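You operate a simulated robot arm through the tools that you are given. There is no shell and no other tool. Be economical: measure what you need, move in short steps, check, and stop when the job is done.

You run a simulated robot arm. Do the job below in one go: nothing can be reset, and whatever is moved stays where it is left.

TASK
Fetch the bun from the top of the wide steel table and set it on top of the yellow tin.

Only the result counts: the job must be done as asked and must still hold three seconds after the hand-in. Knocking over, shifting, dropping, spilling or breaking anything else fails it.

THE ROBOT
A 7-joint arm with a two-finger parallel gripper, fixed in place. Base frame: the origin is at the foot of the arm, x ahead of it, y to its left, z up. Units: m, rad, N and s.
With the tool pointing down near the work surface it reaches from about 0.24 to 0.62 m from the base axis. Its first joint turns from -1.152 to 1.152 rad. Payload 2.6 kg.
The TCP is the grasp point between the finger pads, 0.03 m short of the fingertips. In the tool frame z runs along the fingers and y along their closing line. The gripper opens to 0.094 m. The fingers are 0.028 m wide and 0.01 m thick; the gripper's body (0.05 by 0.096 m) begins 0.055 m behind the TCP.
Orientation is told as [roll, pitch, yaw] about the base's x, y, z axes, in that order, counted from this pose: with the fingers straight down and closing along the base's y, the tool's x points along the base's -x, its y along +y and its z along -z.

THE INTERFACE
- The arm moves only by the tool jog_arm. Its argument "motion" is a list of rows, each an object of numbers (a shift or turn left out is 0, a gripper value left out holds the last): "x", "y", "z": the shift along the base's x, y, z in m; "yaw": the turn about the base's z in rad. In form: [{"x": .., "y": .., "z": .., "yaw": ..}, ...]. A call has 1 to 8 rows; each row is the pose to reach, as a shift and turn from the pose commanded when the call began. "jaw" is the closure, from 0 (fully open) to 1 (shut), set as the call begins (left out, the last holds). Each row takes 0.2 s and may step no farther than 0.05 m and 0.15 rad from the row before; otherwise, or with a gripper value out of range, the whole call is refused. A pose out of reach is approached as far as the arm can. The call stops where the force on the tool passes 40 N (or 10 N more than at its start, if that is more) or the arm is blocked; 0.2 s more then pass. The fingers move at their own pace (about 0.072 m/s each) and stop on an object; they squeeze with about 31 N. The grip force told is the motor's: it shows also when the fingers shut on nothing. Time passes only in rows, and 0.2 s behind the last, so rows that repeat a pose let the fingers close. It gives the time, the measured TCP pose, the force on the tool (base axes), the opening and the grip force at its end, in the units of the frame above (readings bear some noise), and new pictures: "show" is both (left out), scene, wrist or none.
- Cameras (640 x 400 px; columns grow to the right, rows downward): "scene" is fixed at [0.0477, 0.4744, 0.5466]; the picture's right is [-0.50, -0.87, 0.00], its down [-0.66, 0.38, -0.64] and it looks along [0.56, -0.32, -0.76] (base axes); focal length 304 px, centre (320, 200). "wrist" rides on the gripper at [-0.037, 0, -0.058] in the tool frame; the picture's right is [0.00, -1.00, 0.00], its down [0.97, 0.00, -0.24] and it looks along [0.24, 0.00, 0.97] (tool axes); focal length 218 px, centre (320, 200). There is no depth. A picture from a camera that has moved, and an enlarged one, comes with that camera's place and axes in the base frame and with its lens. The place of the scene camera against the robot may be out by one fixed shift of up to 0.012 m in any direction.
- zoom(camera, box): a new picture of the part [left, top, right, bottom] of that camera's present view, enlarged. The clock stands still meanwhile.
- sign_off(): hands the job in; it is judged then, once.

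Go step by step. Nothing tells you positions but the pictures and the camera data: compare them with the known pose of the tool, close in by small moves and look again before you grip or let go. The budget is 90 turns and 150 pictures, counting those below and the enlarged ones. Unless the task says otherwise, let go and move clear before handing in, and close with one line.

The tools are called after ">>>" as name(argument=value, ...) on one line, values as JSON. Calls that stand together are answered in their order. jog_arm: Moves the arm, as the interface text tells. Its arguments: {"type":"object","properties":{"motion":{"type":"array","items":{"type":"object","properties":{"x":{"type":"number"},"y":{"type":"number"},"z":{"type":"number"},"yaw":{"type":"number"}}}},"jaw":{"type":"number"},"show":{"type":"string","enum":["both","scene","wrist","none"]}},"required":["motion"]} The other tools are called the same way: zoom (camera, box) takes an enlarged picture of a part of a camera's view; sign_off () hands the job in.

At the start:

```text
clock: 0.0
tcp_pos: [0.3858, 0.2085, 0.2651]
tool_rot: [-0.001, 0.003, -0.001]
ft_force: [-0.3, 0.1, -0.2]
finger_gap: 0.0943
finger_force: 0.1
```

scene: 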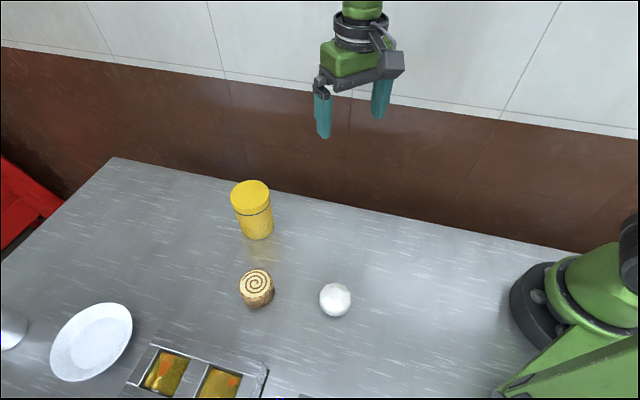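
wrist: 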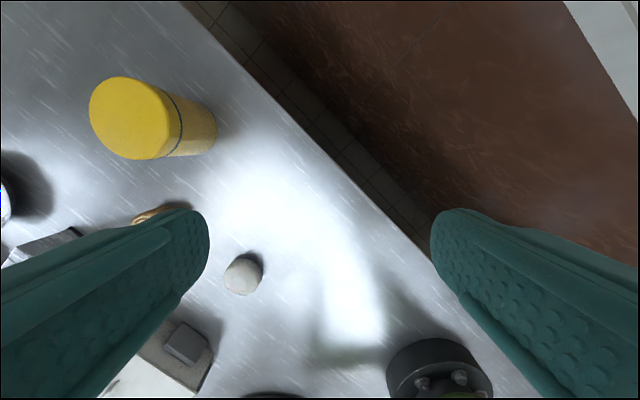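

I see a yellow tin, a spiral-topped roll and a white round item on a steel table. I'll enlarge them to tell which is the bun.

>>> zoom(camera="scene", box=[200, 160, 380, 340])

>>> zoom(camera="scene", box=[0, 280, 320, 400])

```text
2.22 times, centred on (290, 250) of scene
camera zoom: at [0.0477, 0.4744, 0.5466], right [-0.5, -0.87, 0.0], down [-0.66, 0.38, -0.64], along [0.56, -0.32, -0.76], focal length 676 px, centre (387, 89)
```

zoom: 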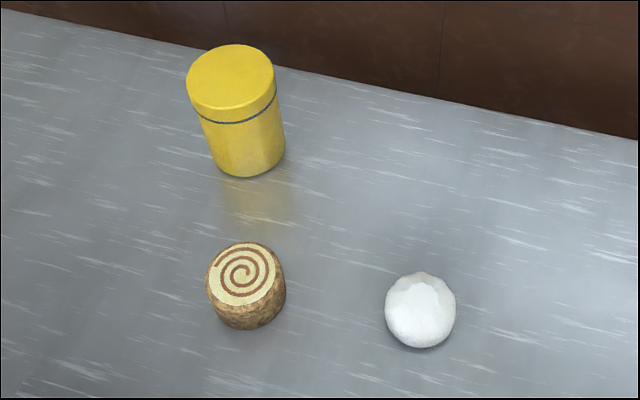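

```text
2.00 times, centred on (160, 340) of scene
camera zoom: at [0.0477, 0.4744, 0.5466], right [-0.5, -0.87, 0.0], down [-0.66, 0.38, -0.64], along [0.56, -0.32, -0.76], focal length 609 px, centre (640, -80)
```

zoom: 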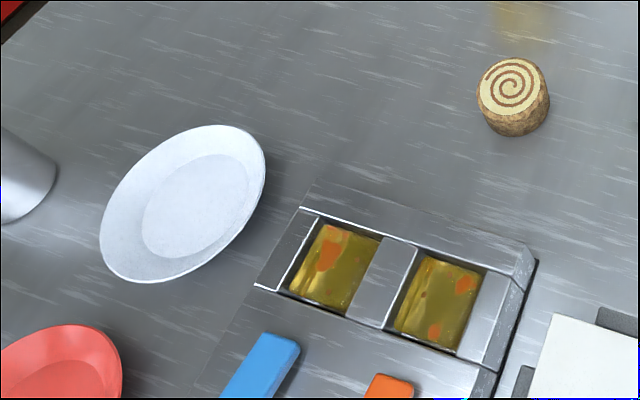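

The bun is either the spiral roll or the white lump, so I'll enlarge both before deciding.

>>> zoom(camera="scene", box=[310, 274, 362, 326])

>>> zoom(camera="scene", box=[230, 260, 284, 314])

>>> zoom(camera="wrist", box=[200, 230, 290, 310])

```text
7.69 times, centred on (336, 300) of scene
camera zoom: at [0.0477, 0.4744, 0.5466], right [-0.5, -0.87, 0.0], down [-0.66, 0.38, -0.64], along [0.56, -0.32, -0.76], focal length 2341 px, centre (197, -569)
```

zoom: 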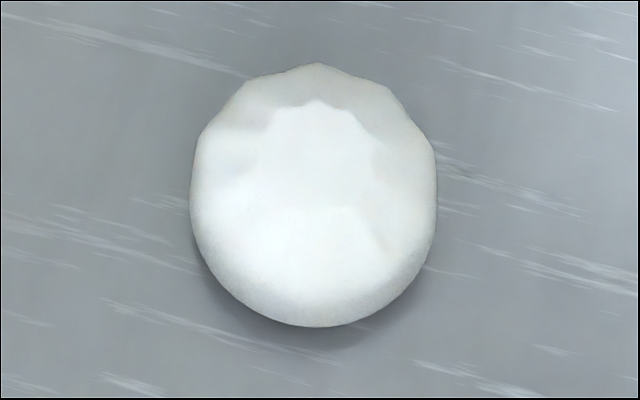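

```text
7.41 times, centred on (257, 287) of scene
camera zoom: at [0.0477, 0.4744, 0.5466], right [-0.5, -0.87, 0.0], down [-0.66, 0.38, -0.64], along [0.56, -0.32, -0.76], focal length 2254 px, centre (787, -444)
```

zoom: 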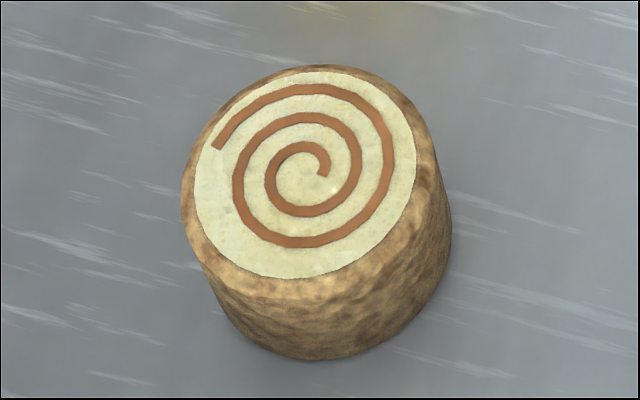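

```text
5.00 times, centred on (245, 270) of wrist
camera zoom: at [0.4206, 0.2096, 0.3242], right [0.0, -1.0, 0.0], down [-0.97, 0.0, 0.24], along [-0.24, 0.0, -0.97], focal length 1091 px, centre (695, -150)
```

zoom: 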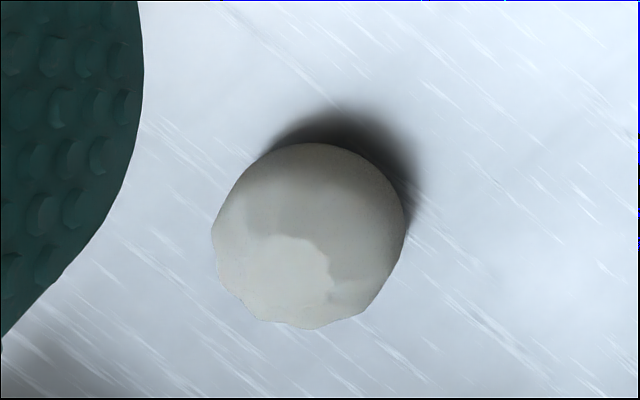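

The spiral one looks like a cinnamon bun with a bready side and icing swirl, while the white one is unclear. I'll move over them for a closer look with the wrist camera.

>>> jog_arm(motion=[{"x": -0.024, "y": 0.03, "z": -0.01}, {"x": -0.048, "y": 0.06, "z": -0.02}, {"x": -0.06, "y": 0.1, "z": -0.03}, {"x": -0.06, "y": 0.14, "z": -0.04}, {"x": -0.06, "y": 0.17, "z": -0.04}, {"x": -0.06, "y": 0.19, "z": -0.04}], show="both")

```text
clock: 1.4
tcp_pos: [0.3242, 0.4004, 0.2263]
tool_rot: [0.0, 0.0, 0.0]
ft_force: [0.3, -0.3, -0.6]
finger_gap: 0.0938
finger_force: 0.1
camera wrist: at [0.3606, 0.4004, 0.2845], right [0.0, -1.0, 0.0], down [-0.97, 0.0, 0.24], along [-0.24, 0.0, -0.97], focal length 218 px, centre (320, 200)
```

scene: 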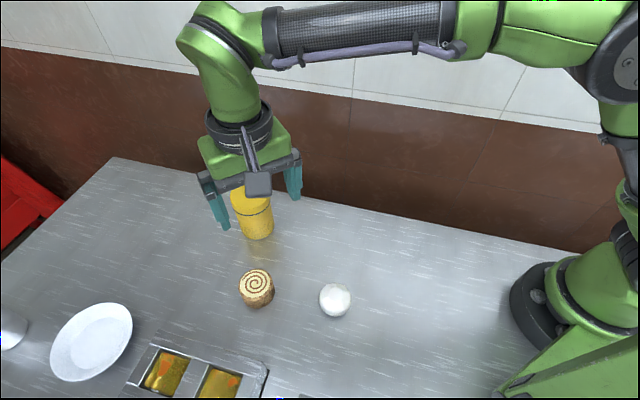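
wrist: 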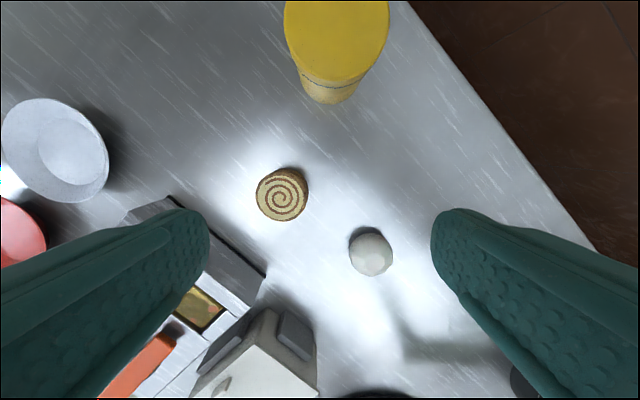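

The spiral roll sits near (0.31, 0.44) and the white lump near (0.23, 0.33), with the tin near (0.43, 0.39). I'll zoom in on the two and on the tin.

>>> zoom(camera="wrist", box=[340, 220, 404, 284])

>>> zoom(camera="wrist", box=[240, 0, 440, 125])

```text
6.25 times, centred on (372, 252) of wrist
camera zoom: at [0.3606, 0.4004, 0.2845], right [0.0, -1.0, 0.0], down [-0.97, 0.0, 0.24], along [-0.24, 0.0, -0.97], focal length 1364 px, centre (-5, -125)
```

zoom: 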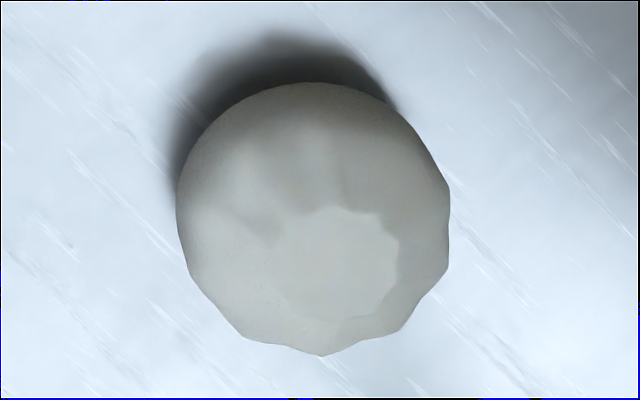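

```text
3.20 times, centred on (340, 62) of wrist
camera zoom: at [0.3606, 0.4004, 0.2845], right [0.0, -1.0, 0.0], down [-0.97, 0.0, 0.24], along [-0.24, 0.0, -0.97], focal length 698 px, centre (256, 640)
```

zoom: 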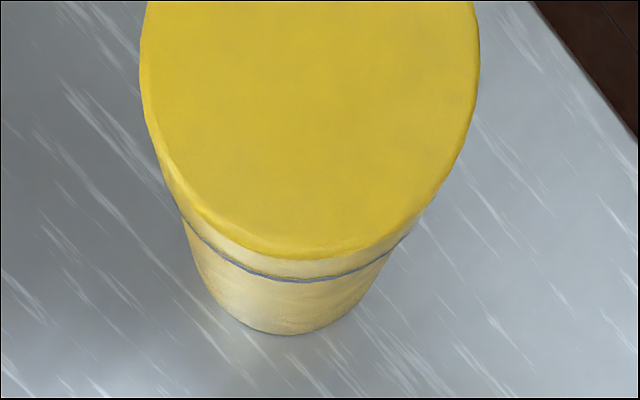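

The white object has radial pleats like a steamed bun or dumpling, so it remains ambiguous. I'll lower the camera beside it for a more side-on view, keeping clear of everything.

>>> jog_arm(motion=[{"x": -0.012, "y": -0.035}, {"x": -0.025, "y": -0.065}, {"x": -0.025, "y": -0.065, "z": -0.045}, {"x": -0.025, "y": -0.065, "z": -0.09}, {"x": -0.025, "y": -0.065, "z": -0.13}], show="wrist")

```text
clock: 2.6
tcp_pos: [0.299, 0.3338, 0.0962]
tool_rot: [0.001, 0.0, 0.0]
ft_force: [-0.1, 0.1, -0.3]
finger_gap: 0.094
finger_force: 0.1
camera wrist: at [0.3348, 0.3343, 0.1547], right [0.0, -1.0, 0.0], down [-0.97, 0.0, 0.24], along [-0.24, 0.0, -0.97], focal length 218 px, centre (320, 200)
```

wrist: 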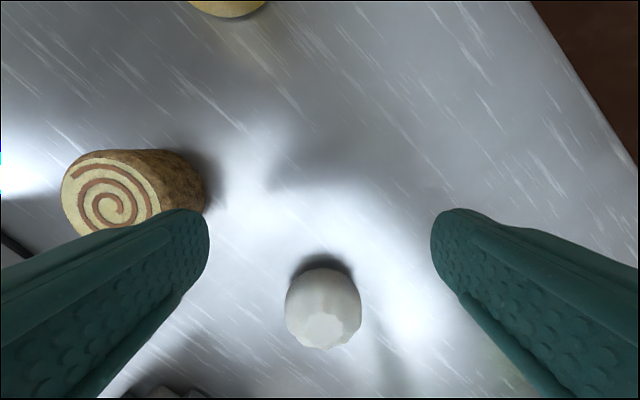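

>>> zoom(camera="wrist", box=[270, 245, 380, 355])

>>> zoom(camera="wrist", box=[50, 130, 220, 240])

```text
3.64 times, centred on (325, 300) of wrist
camera zoom: at [0.3348, 0.3343, 0.1547], right [0.0, -1.0, 0.0], down [-0.97, 0.0, 0.24], along [-0.24, 0.0, -0.97], focal length 794 px, centre (302, -164)
```

zoom: 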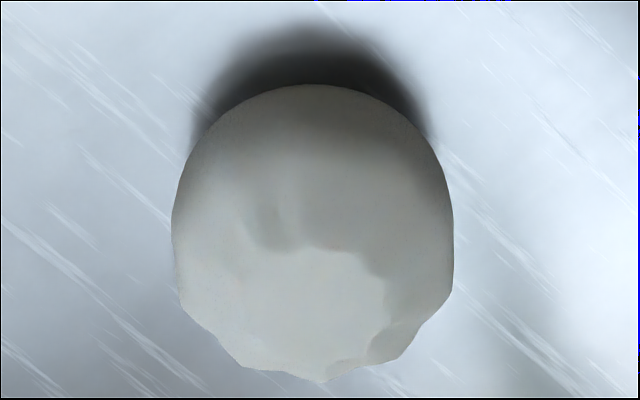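

```text
3.64 times, centred on (135, 185) of wrist
camera zoom: at [0.3348, 0.3343, 0.1547], right [0.0, -1.0, 0.0], down [-0.97, 0.0, 0.24], along [-0.24, 0.0, -0.97], focal length 794 px, centre (993, 254)
```

zoom: 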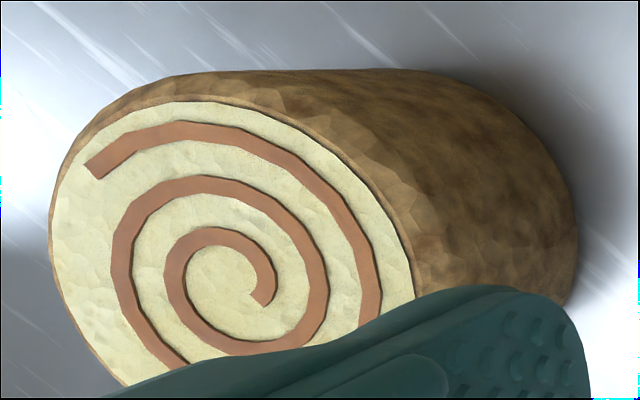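

The white object is pleated and about 0.046 m high, and the spiral roll is also about 0.046 m high. Before choosing, I'll rise and check that no more obvious bun lies elsewhere on the table.

>>> jog_arm(motion=[{"z": 0.05}, {"z": 0.1}, {"z": 0.15}, {"z": 0.19, "y": 0.03}, {"z": 0.22, "y": 0.07}, {"z": 0.24, "y": 0.11}, {"z": 0.25, "y": 0.14}], show="wrist")

```text
clock: 4.2
tcp_pos: [0.2976, 0.4455, 0.3337]
tool_rot: [-0.001, -0.003, 0.001]
ft_force: [0.0, -0.4, 0.3]
finger_gap: 0.0941
finger_force: 0.0
out of reach, approached as far as the arm can: row 7
camera wrist: at [0.3341, 0.4447, 0.3922], right [0.0, -1.0, 0.0], down [-0.97, 0.0, 0.24], along [-0.24, 0.0, -0.97], focal length 218 px, centre (320, 200)
```

wrist: 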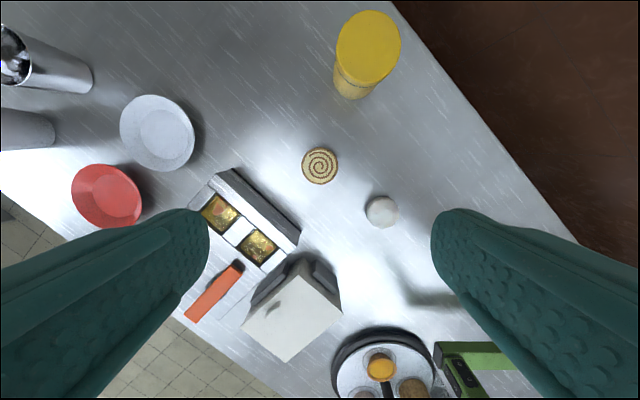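

There is a round tray with more items near the arm's base, at the bottom of the picture. I'll zoom there.

>>> zoom(camera="wrist", box=[320, 315, 450, 400])

>>> zoom(camera="wrist", box=[180, 160, 360, 370])

```text
4.71 times, centred on (385, 358) of wrist
camera zoom: at [0.3341, 0.4447, 0.3922], right [0.0, -1.0, 0.0], down [-0.97, 0.0, 0.24], along [-0.24, 0.0, -0.97], focal length 1027 px, centre (14, -541)
```

zoom: 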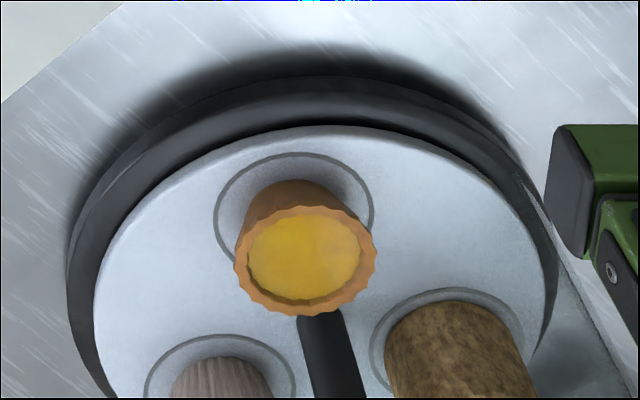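

```text
1.90 times, centred on (270, 265) of wrist
camera zoom: at [0.3341, 0.4447, 0.3922], right [0.0, -1.0, 0.0], down [-0.97, 0.0, 0.24], along [-0.24, 0.0, -0.97], focal length 416 px, centre (415, 76)
```

zoom: 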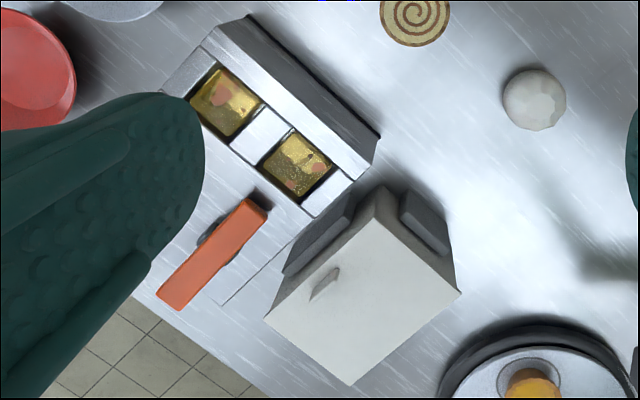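

The turntable holds an egg tart and other pastries. I'll look at those more closely, since they help tell which item here is called the bun.

>>> jog_arm(motion=[{"y": -0.04, "z": -0.01}, {"x": -0.02, "y": -0.08, "z": -0.02}, {"x": -0.05, "y": -0.11, "z": -0.02}, {"x": -0.08, "y": -0.14, "z": -0.02}, {"x": -0.1, "y": -0.15, "z": -0.02}], show="wrist")

```text
clock: 5.4
tcp_pos: [0.199, 0.2952, 0.3152]
tool_rot: [-0.001, 0.001, 0.0]
ft_force: [0.2, 0.1, 1.1]
finger_gap: 0.094
finger_force: 0.1
camera wrist: at [0.2355, 0.2943, 0.3732], right [0.0, -1.0, 0.0], down [-0.97, 0.0, 0.24], along [-0.24, 0.0, -0.97], focal length 218 px, centre (320, 200)
```

wrist: 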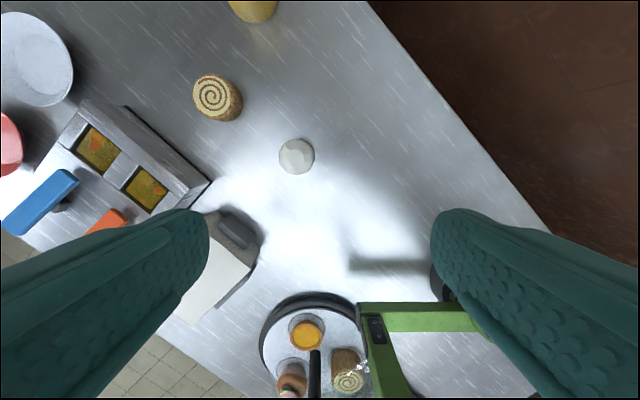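

>>> zoom(camera="wrist", box=[250, 285, 400, 400])

>>> zoom(camera="wrist", box=[260, 120, 335, 190])

```text
3.48 times, centred on (325, 342) of wrist
camera zoom: at [0.2355, 0.2943, 0.3732], right [0.0, -1.0, 0.0], down [-0.97, 0.0, 0.24], along [-0.24, 0.0, -0.97], focal length 759 px, centre (303, -296)
```

zoom: 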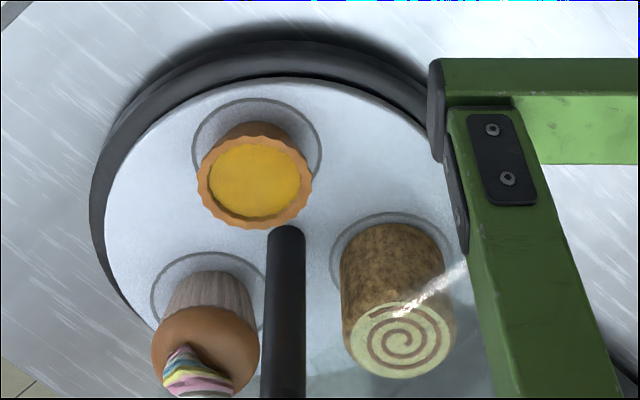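

```text
5.71 times, centred on (298, 155) of wrist
camera zoom: at [0.2355, 0.2943, 0.3732], right [0.0, -1.0, 0.0], down [-0.97, 0.0, 0.24], along [-0.24, 0.0, -0.97], focal length 1247 px, centre (449, 457)
```

zoom: 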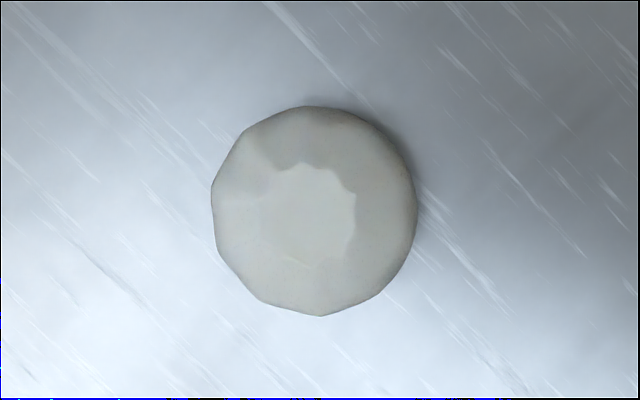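

The turntable carries a tart, a cupcake and a second spiral roll, so within this set of pastries I take the white pleated item as the (steamed) bun, at about (0.222, 0.332). I'll move above it and look again.

>>> jog_arm(motion=[{"x": 0.023, "y": 0.037}, {"x": 0.023, "y": 0.037, "z": -0.05}, {"x": 0.023, "y": 0.037, "z": -0.1}, {"x": 0.023, "y": 0.037, "z": -0.15}, {"x": 0.023, "y": 0.037, "z": -0.195}, {"x": 0.023, "y": 0.037, "z": -0.2}])

```text
clock: 6.8
tcp_pos: [0.2222, 0.3305, 0.1154]
tool_rot: [0.0, 0.0, 0.001]
ft_force: [-0.5, 0.0, -0.2]
finger_gap: 0.0942
finger_force: 0.1
camera wrist: at [0.2574, 0.331, 0.1733], right [0.0, -1.0, 0.0], down [-0.97, 0.0, 0.24], along [-0.24, 0.0, -0.97], focal length 218 px, centre (320, 200)
```

scene: 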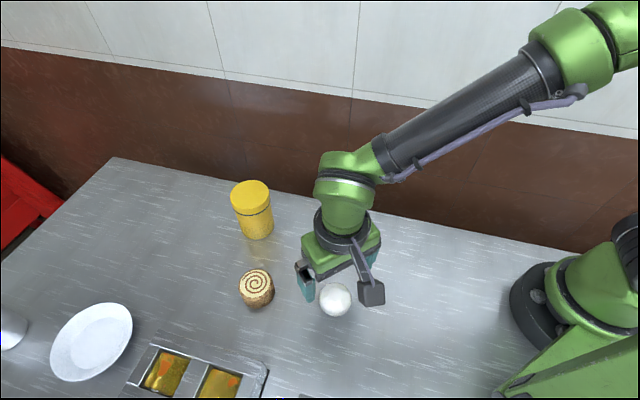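
wrist: 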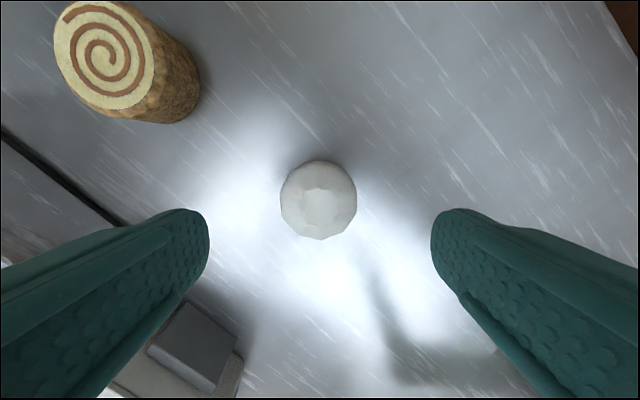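

The bun is centred at about (0.2195, 0.3315). I'll descend straddling it.

>>> jog_arm(motion=[{"x": -0.002, "y": 0.001, "z": -0.03}, {"x": -0.002, "y": 0.001, "z": -0.06}, {"x": -0.002, "y": 0.001, "z": -0.079}, {"x": -0.002, "y": 0.001, "z": -0.079}])

```text
clock: 7.8
tcp_pos: [0.2201, 0.3319, 0.036]
tool_rot: [-0.001, 0.001, 0.0]
ft_force: [-0.2, -0.3, 0.9]
finger_gap: 0.0941
finger_force: 0.0
camera wrist: at [0.2559, 0.3324, 0.094], right [0.0, -1.0, 0.0], down [-0.97, 0.0, 0.24], along [-0.24, 0.0, -0.97], focal length 218 px, centre (320, 200)
```

scene: 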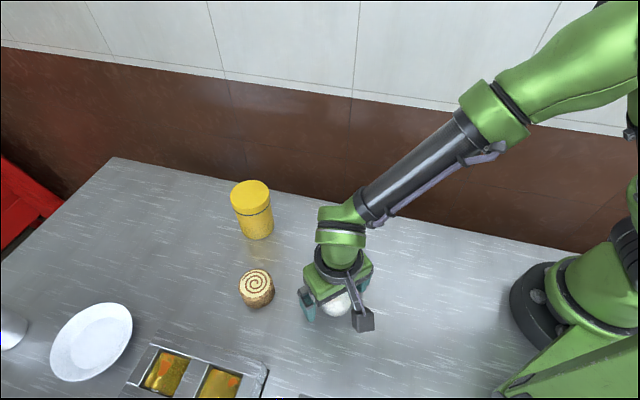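
wrist: 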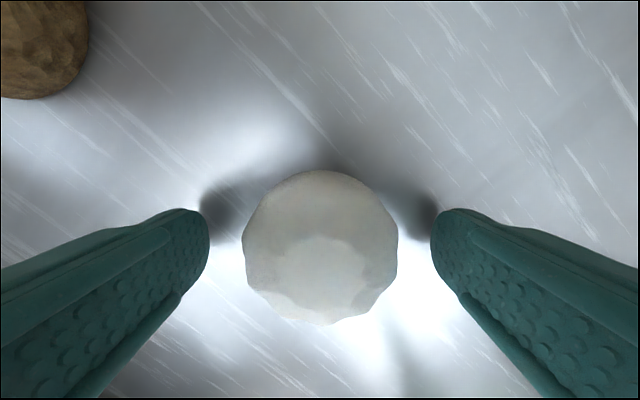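

The bun is centred between the pads. I'll close.

>>> jog_arm(motion=[{"x": 0.001}, {"x": 0.001}, {"x": 0.001}, {"x": 0.001}], jaw=1, show="wrist")

```text
clock: 8.8
tcp_pos: [0.2208, 0.3325, 0.0348]
tool_rot: [0.001, 0.0, 0.0]
ft_force: [-0.5, -0.5, 0.3]
finger_gap: 0.0543
finger_force: 31.8
camera wrist: at [0.2569, 0.3323, 0.0946], right [0.0, -1.0, 0.0], down [-0.97, 0.0, 0.24], along [-0.24, 0.0, -0.97], focal length 218 px, centre (320, 200)
```

wrist: 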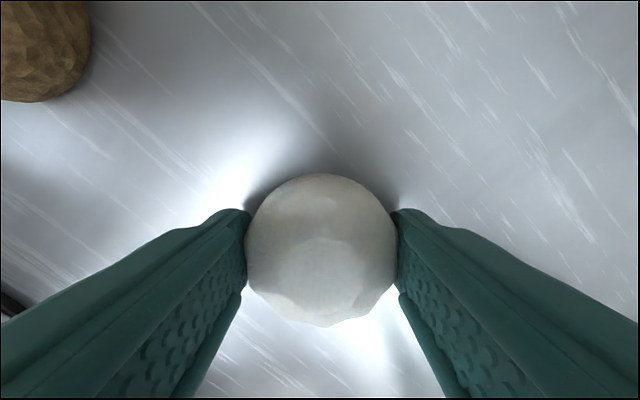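

The bun is gripped (gap 0.054). I'll lift and move partway toward the tin, which I take to be at about (0.446, 0.389) with its top at about z = 0.10.

>>> jog_arm(motion=[{"z": 0.03}, {"z": 0.07}, {"z": 0.11}, {"z": 0.15}, {"x": 0.03, "y": 0.01, "z": 0.155}, {"x": 0.07, "y": 0.02, "z": 0.155}, {"x": 0.11, "y": 0.03, "z": 0.155}, {"x": 0.13, "y": 0.05, "z": 0.155}])

```text
clock: 10.6
tcp_pos: [0.3511, 0.3846, 0.192]
tool_rot: [0.0, 0.001, 0.0]
ft_force: [-0.3, -0.7, -0.8]
finger_gap: 0.0548
finger_force: 31.1
camera wrist: at [0.3877, 0.3829, 0.25], right [0.0, -1.0, 0.0], down [-0.97, 0.0, 0.24], along [-0.24, 0.0, -0.97], focal length 218 px, centre (320, 200)
```

scene: 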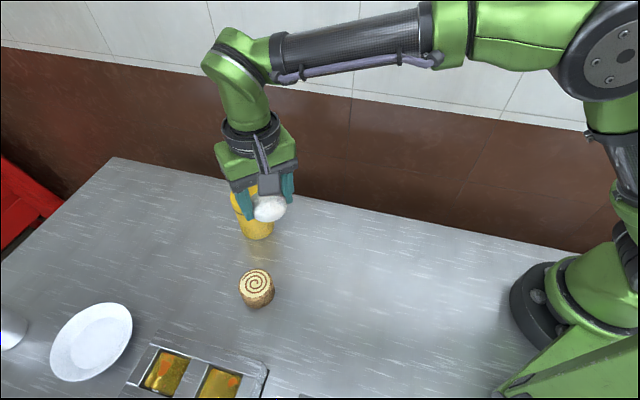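
wrist: 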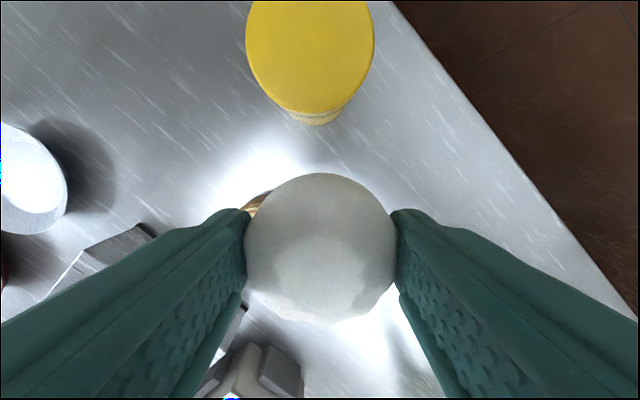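

The tin's top rim matches my estimate: centre about (0.447, 0.389), radius about 0.038. I'll move over it and look.

>>> jog_arm(motion=[{"x": 0.03, "y": 0.002}, {"x": 0.06, "y": 0.004}, {"x": 0.08, "y": 0.005}, {"x": 0.095, "y": 0.005}, {"x": 0.095, "y": 0.005}])

```text
clock: 11.8
tcp_pos: [0.4469, 0.3866, 0.1921]
tool_rot: [0.001, 0.001, 0.001]
ft_force: [-1.2, 0.9, 0.2]
finger_gap: 0.0547
finger_force: 30.9
camera wrist: at [0.4823, 0.3868, 0.25], right [0.0, -1.0, 0.0], down [-0.97, 0.0, 0.24], along [-0.24, 0.0, -0.97], focal length 218 px, centre (320, 200)
```

scene: 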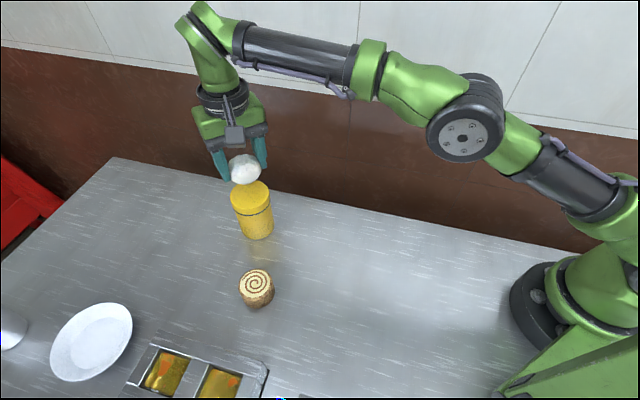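
wrist: 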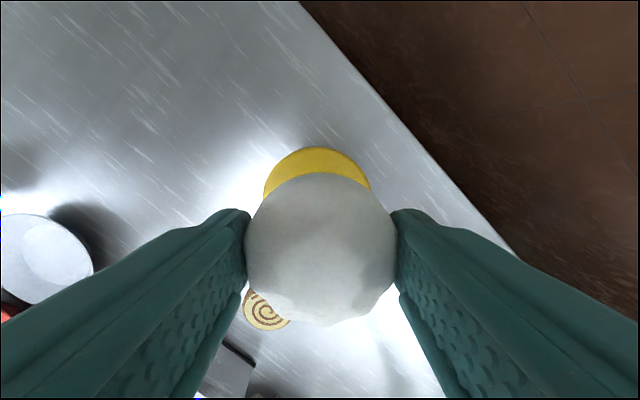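

The bun is nearly centred over the tin. I'll trim by 2 mm and descend most of the way.

>>> jog_arm(motion=[{"x": -0.002, "y": 0.002, "z": -0.015}, {"x": -0.002, "y": 0.002, "z": -0.03}, {"x": -0.002, "y": 0.002, "z": -0.042}, {"x": -0.002, "y": 0.002, "z": -0.042}], show="wrist")

>>> zoom(camera="scene", box=[190, 110, 310, 250])

```text
clock: 12.8
tcp_pos: [0.4444, 0.3891, 0.1502]
tool_rot: [0.0, 0.001, 0.0]
ft_force: [0.0, -0.3, 0.2]
finger_gap: 0.0548
finger_force: 30.8
camera wrist: at [0.4804, 0.3892, 0.2076], right [0.0, -1.0, 0.0], down [-0.97, 0.0, 0.24], along [-0.24, 0.0, -0.97], focal length 218 px, centre (320, 200)
```

wrist: 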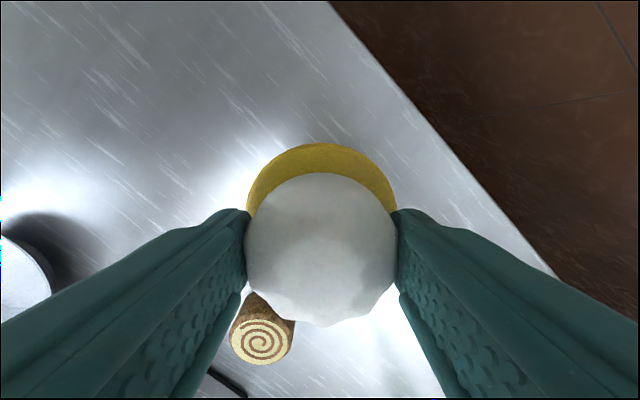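

```text
2.86 times, centred on (250, 180) of scene
camera zoom: at [0.0477, 0.4744, 0.5466], right [-0.5, -0.87, 0.0], down [-0.66, 0.38, -0.64], along [0.56, -0.32, -0.76], focal length 870 px, centre (520, 257)
```

zoom: 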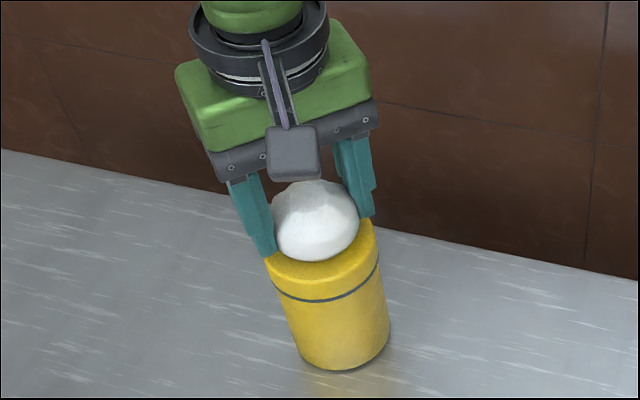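

Well centred and still slightly above the tin. I'll lower in small steps and watch the force.

>>> jog_arm(motion=[{"z": -0.002}, {"z": -0.004}, {"z": -0.006}, {"z": -0.008}, {"z": -0.008}], show="none")

```text
clock: 14.0
tcp_pos: [0.445, 0.3907, 0.1444]
tool_rot: [0.003, -0.003, 0.0]
ft_force: [-3.8, -3.7, 20.4]
finger_gap: 0.0548
finger_force: 31.4
```

The bun is in contact with the tin's top (20 N upward). I'll ease up slightly and check the picture.

>>> jog_arm(motion=[{"z": 0.001}, {"z": 0.002}, {"z": 0.002}], show="wrist")

>>> zoom(camera="scene", box=[190, 110, 310, 250])

```text
clock: 14.8
tcp_pos: [0.4447, 0.3907, 0.1422]
tool_rot: [0.002, -0.003, 0.002]
ft_force: [2.8, 2.9, 15.3]
finger_gap: 0.0549
finger_force: 31.0
camera wrist: at [0.4805, 0.3897, 0.2022], right [0.0, -1.0, 0.0], down [-0.97, 0.0, 0.24], along [-0.24, 0.0, -0.97], focal length 218 px, centre (320, 200)
```

wrist: 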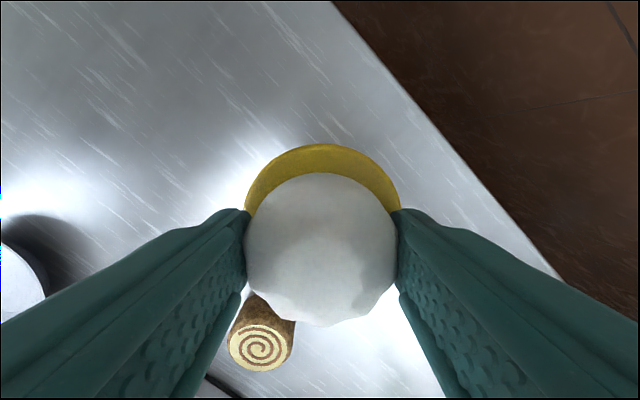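

```text
2.86 times, centred on (250, 180) of scene
camera zoom: at [0.0476, 0.4743, 0.5467], right [-0.5, -0.87, 0.0], down [-0.66, 0.38, -0.64], along [0.56, -0.32, -0.76], focal length 870 px, centre (520, 257)
```

zoom: 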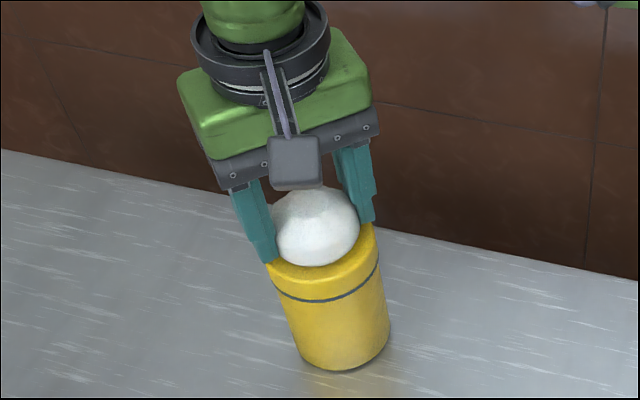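

The bun rests squarely, still pressed with 15 N. I'll ease up a little more before letting go.

>>> jog_arm(motion=[{"z": 0.001}, {"z": 0.001}], show="none")

```text
clock: 15.4
tcp_pos: [0.4453, 0.3898, 0.1425]
tool_rot: [-0.003, 0.0, 0.0]
ft_force: [2.6, 2.3, 9.2]
finger_gap: 0.0548
finger_force: 31.1
```

>>> jog_arm(motion=[{"z": 0.001}, {"z": 0.001}], show="none")

```text
clock: 16.0
tcp_pos: [0.4437, 0.3896, 0.1452]
tool_rot: [-0.003, 0.002, 0.0]
ft_force: [-0.1, -0.4, -0.4]
finger_gap: 0.0547
finger_force: 31.1
```

The load is now zero with the bun just touching, so I'll open the gripper.

>>> jog_arm(motion=[{"z": 0}, {"z": 0}, {"z": 0}, {"z": 0}], jaw=0, show="wrist")

>>> zoom(camera="scene", box=[190, 110, 310, 250])

```text
clock: 17.0
tcp_pos: [0.4441, 0.3885, 0.1462]
tool_rot: [-0.001, 0.0, -0.001]
ft_force: [1.0, -0.2, -0.1]
finger_gap: 0.094
finger_force: 0.0
camera wrist: at [0.48, 0.3893, 0.2039], right [0.0, -1.0, 0.0], down [-0.97, 0.0, 0.24], along [-0.24, 0.0, -0.97], focal length 218 px, centre (320, 200)
```

wrist: 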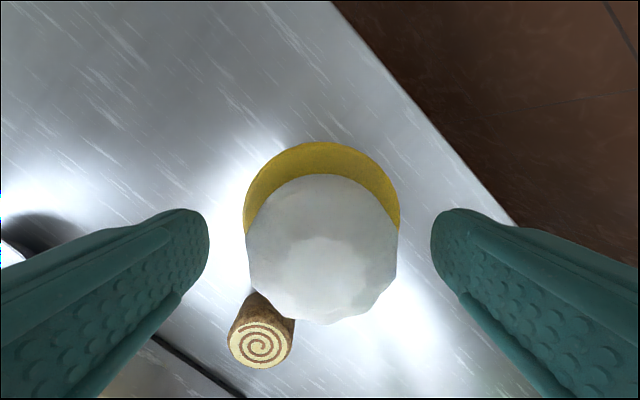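

```text
2.86 times, centred on (250, 180) of scene
camera zoom: at [0.0477, 0.4744, 0.5466], right [-0.5, -0.87, 0.0], down [-0.66, 0.38, -0.64], along [0.56, -0.32, -0.76], focal length 870 px, centre (520, 257)
```

zoom: 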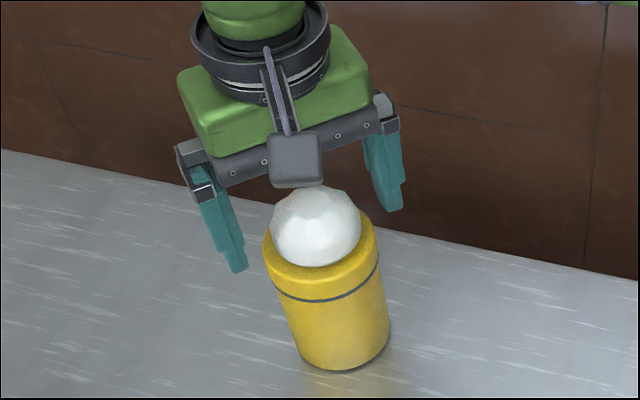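

The bun sits steadily on the tin with the fingers clear. I'll go straight up, then back away.

>>> jog_arm(motion=[{"z": 0.03}, {"z": 0.06}, {"z": 0.09}, {"z": 0.1, "x": -0.03, "y": -0.03}, {"z": 0.1, "x": -0.05, "y": -0.07}, {"z": 0.1, "x": -0.06, "y": -0.11}, {"z": 0.1, "x": -0.06, "y": -0.14}], show="scene")

```text
clock: 18.6
tcp_pos: [0.4594, 0.3204, 0.2836]
tool_rot: [-0.002, 0.0, 0.001]
ft_force: [0.3, 0.8, -0.2]
finger_gap: 0.0938
finger_force: 0.0
out of reach, approached as far as the arm can: row 3, 4, 5, 6, 7
```

scene: 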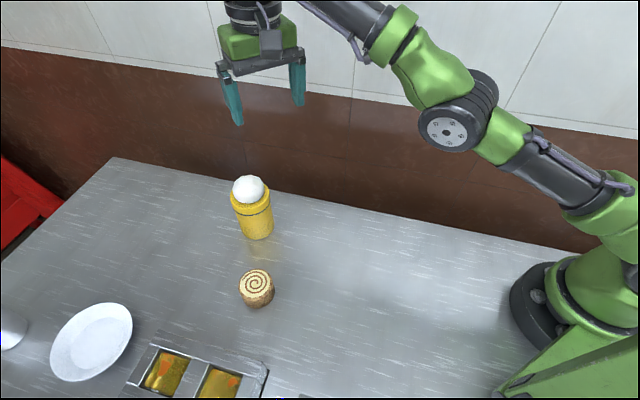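

The bun rests on the tin, nothing else has moved and the gripper is clear, so I'm handing in.

>>> sign_off()

```text
The job is handed in.
```

I set the white pleated item on top of the yellow tin, let go and moved clear. It was sitting steadily in the last picture, and nothing else looked moved. Taking it as the bun was a judgement call, because a spiral cinnamon-style roll on the same table could also be called a bun.
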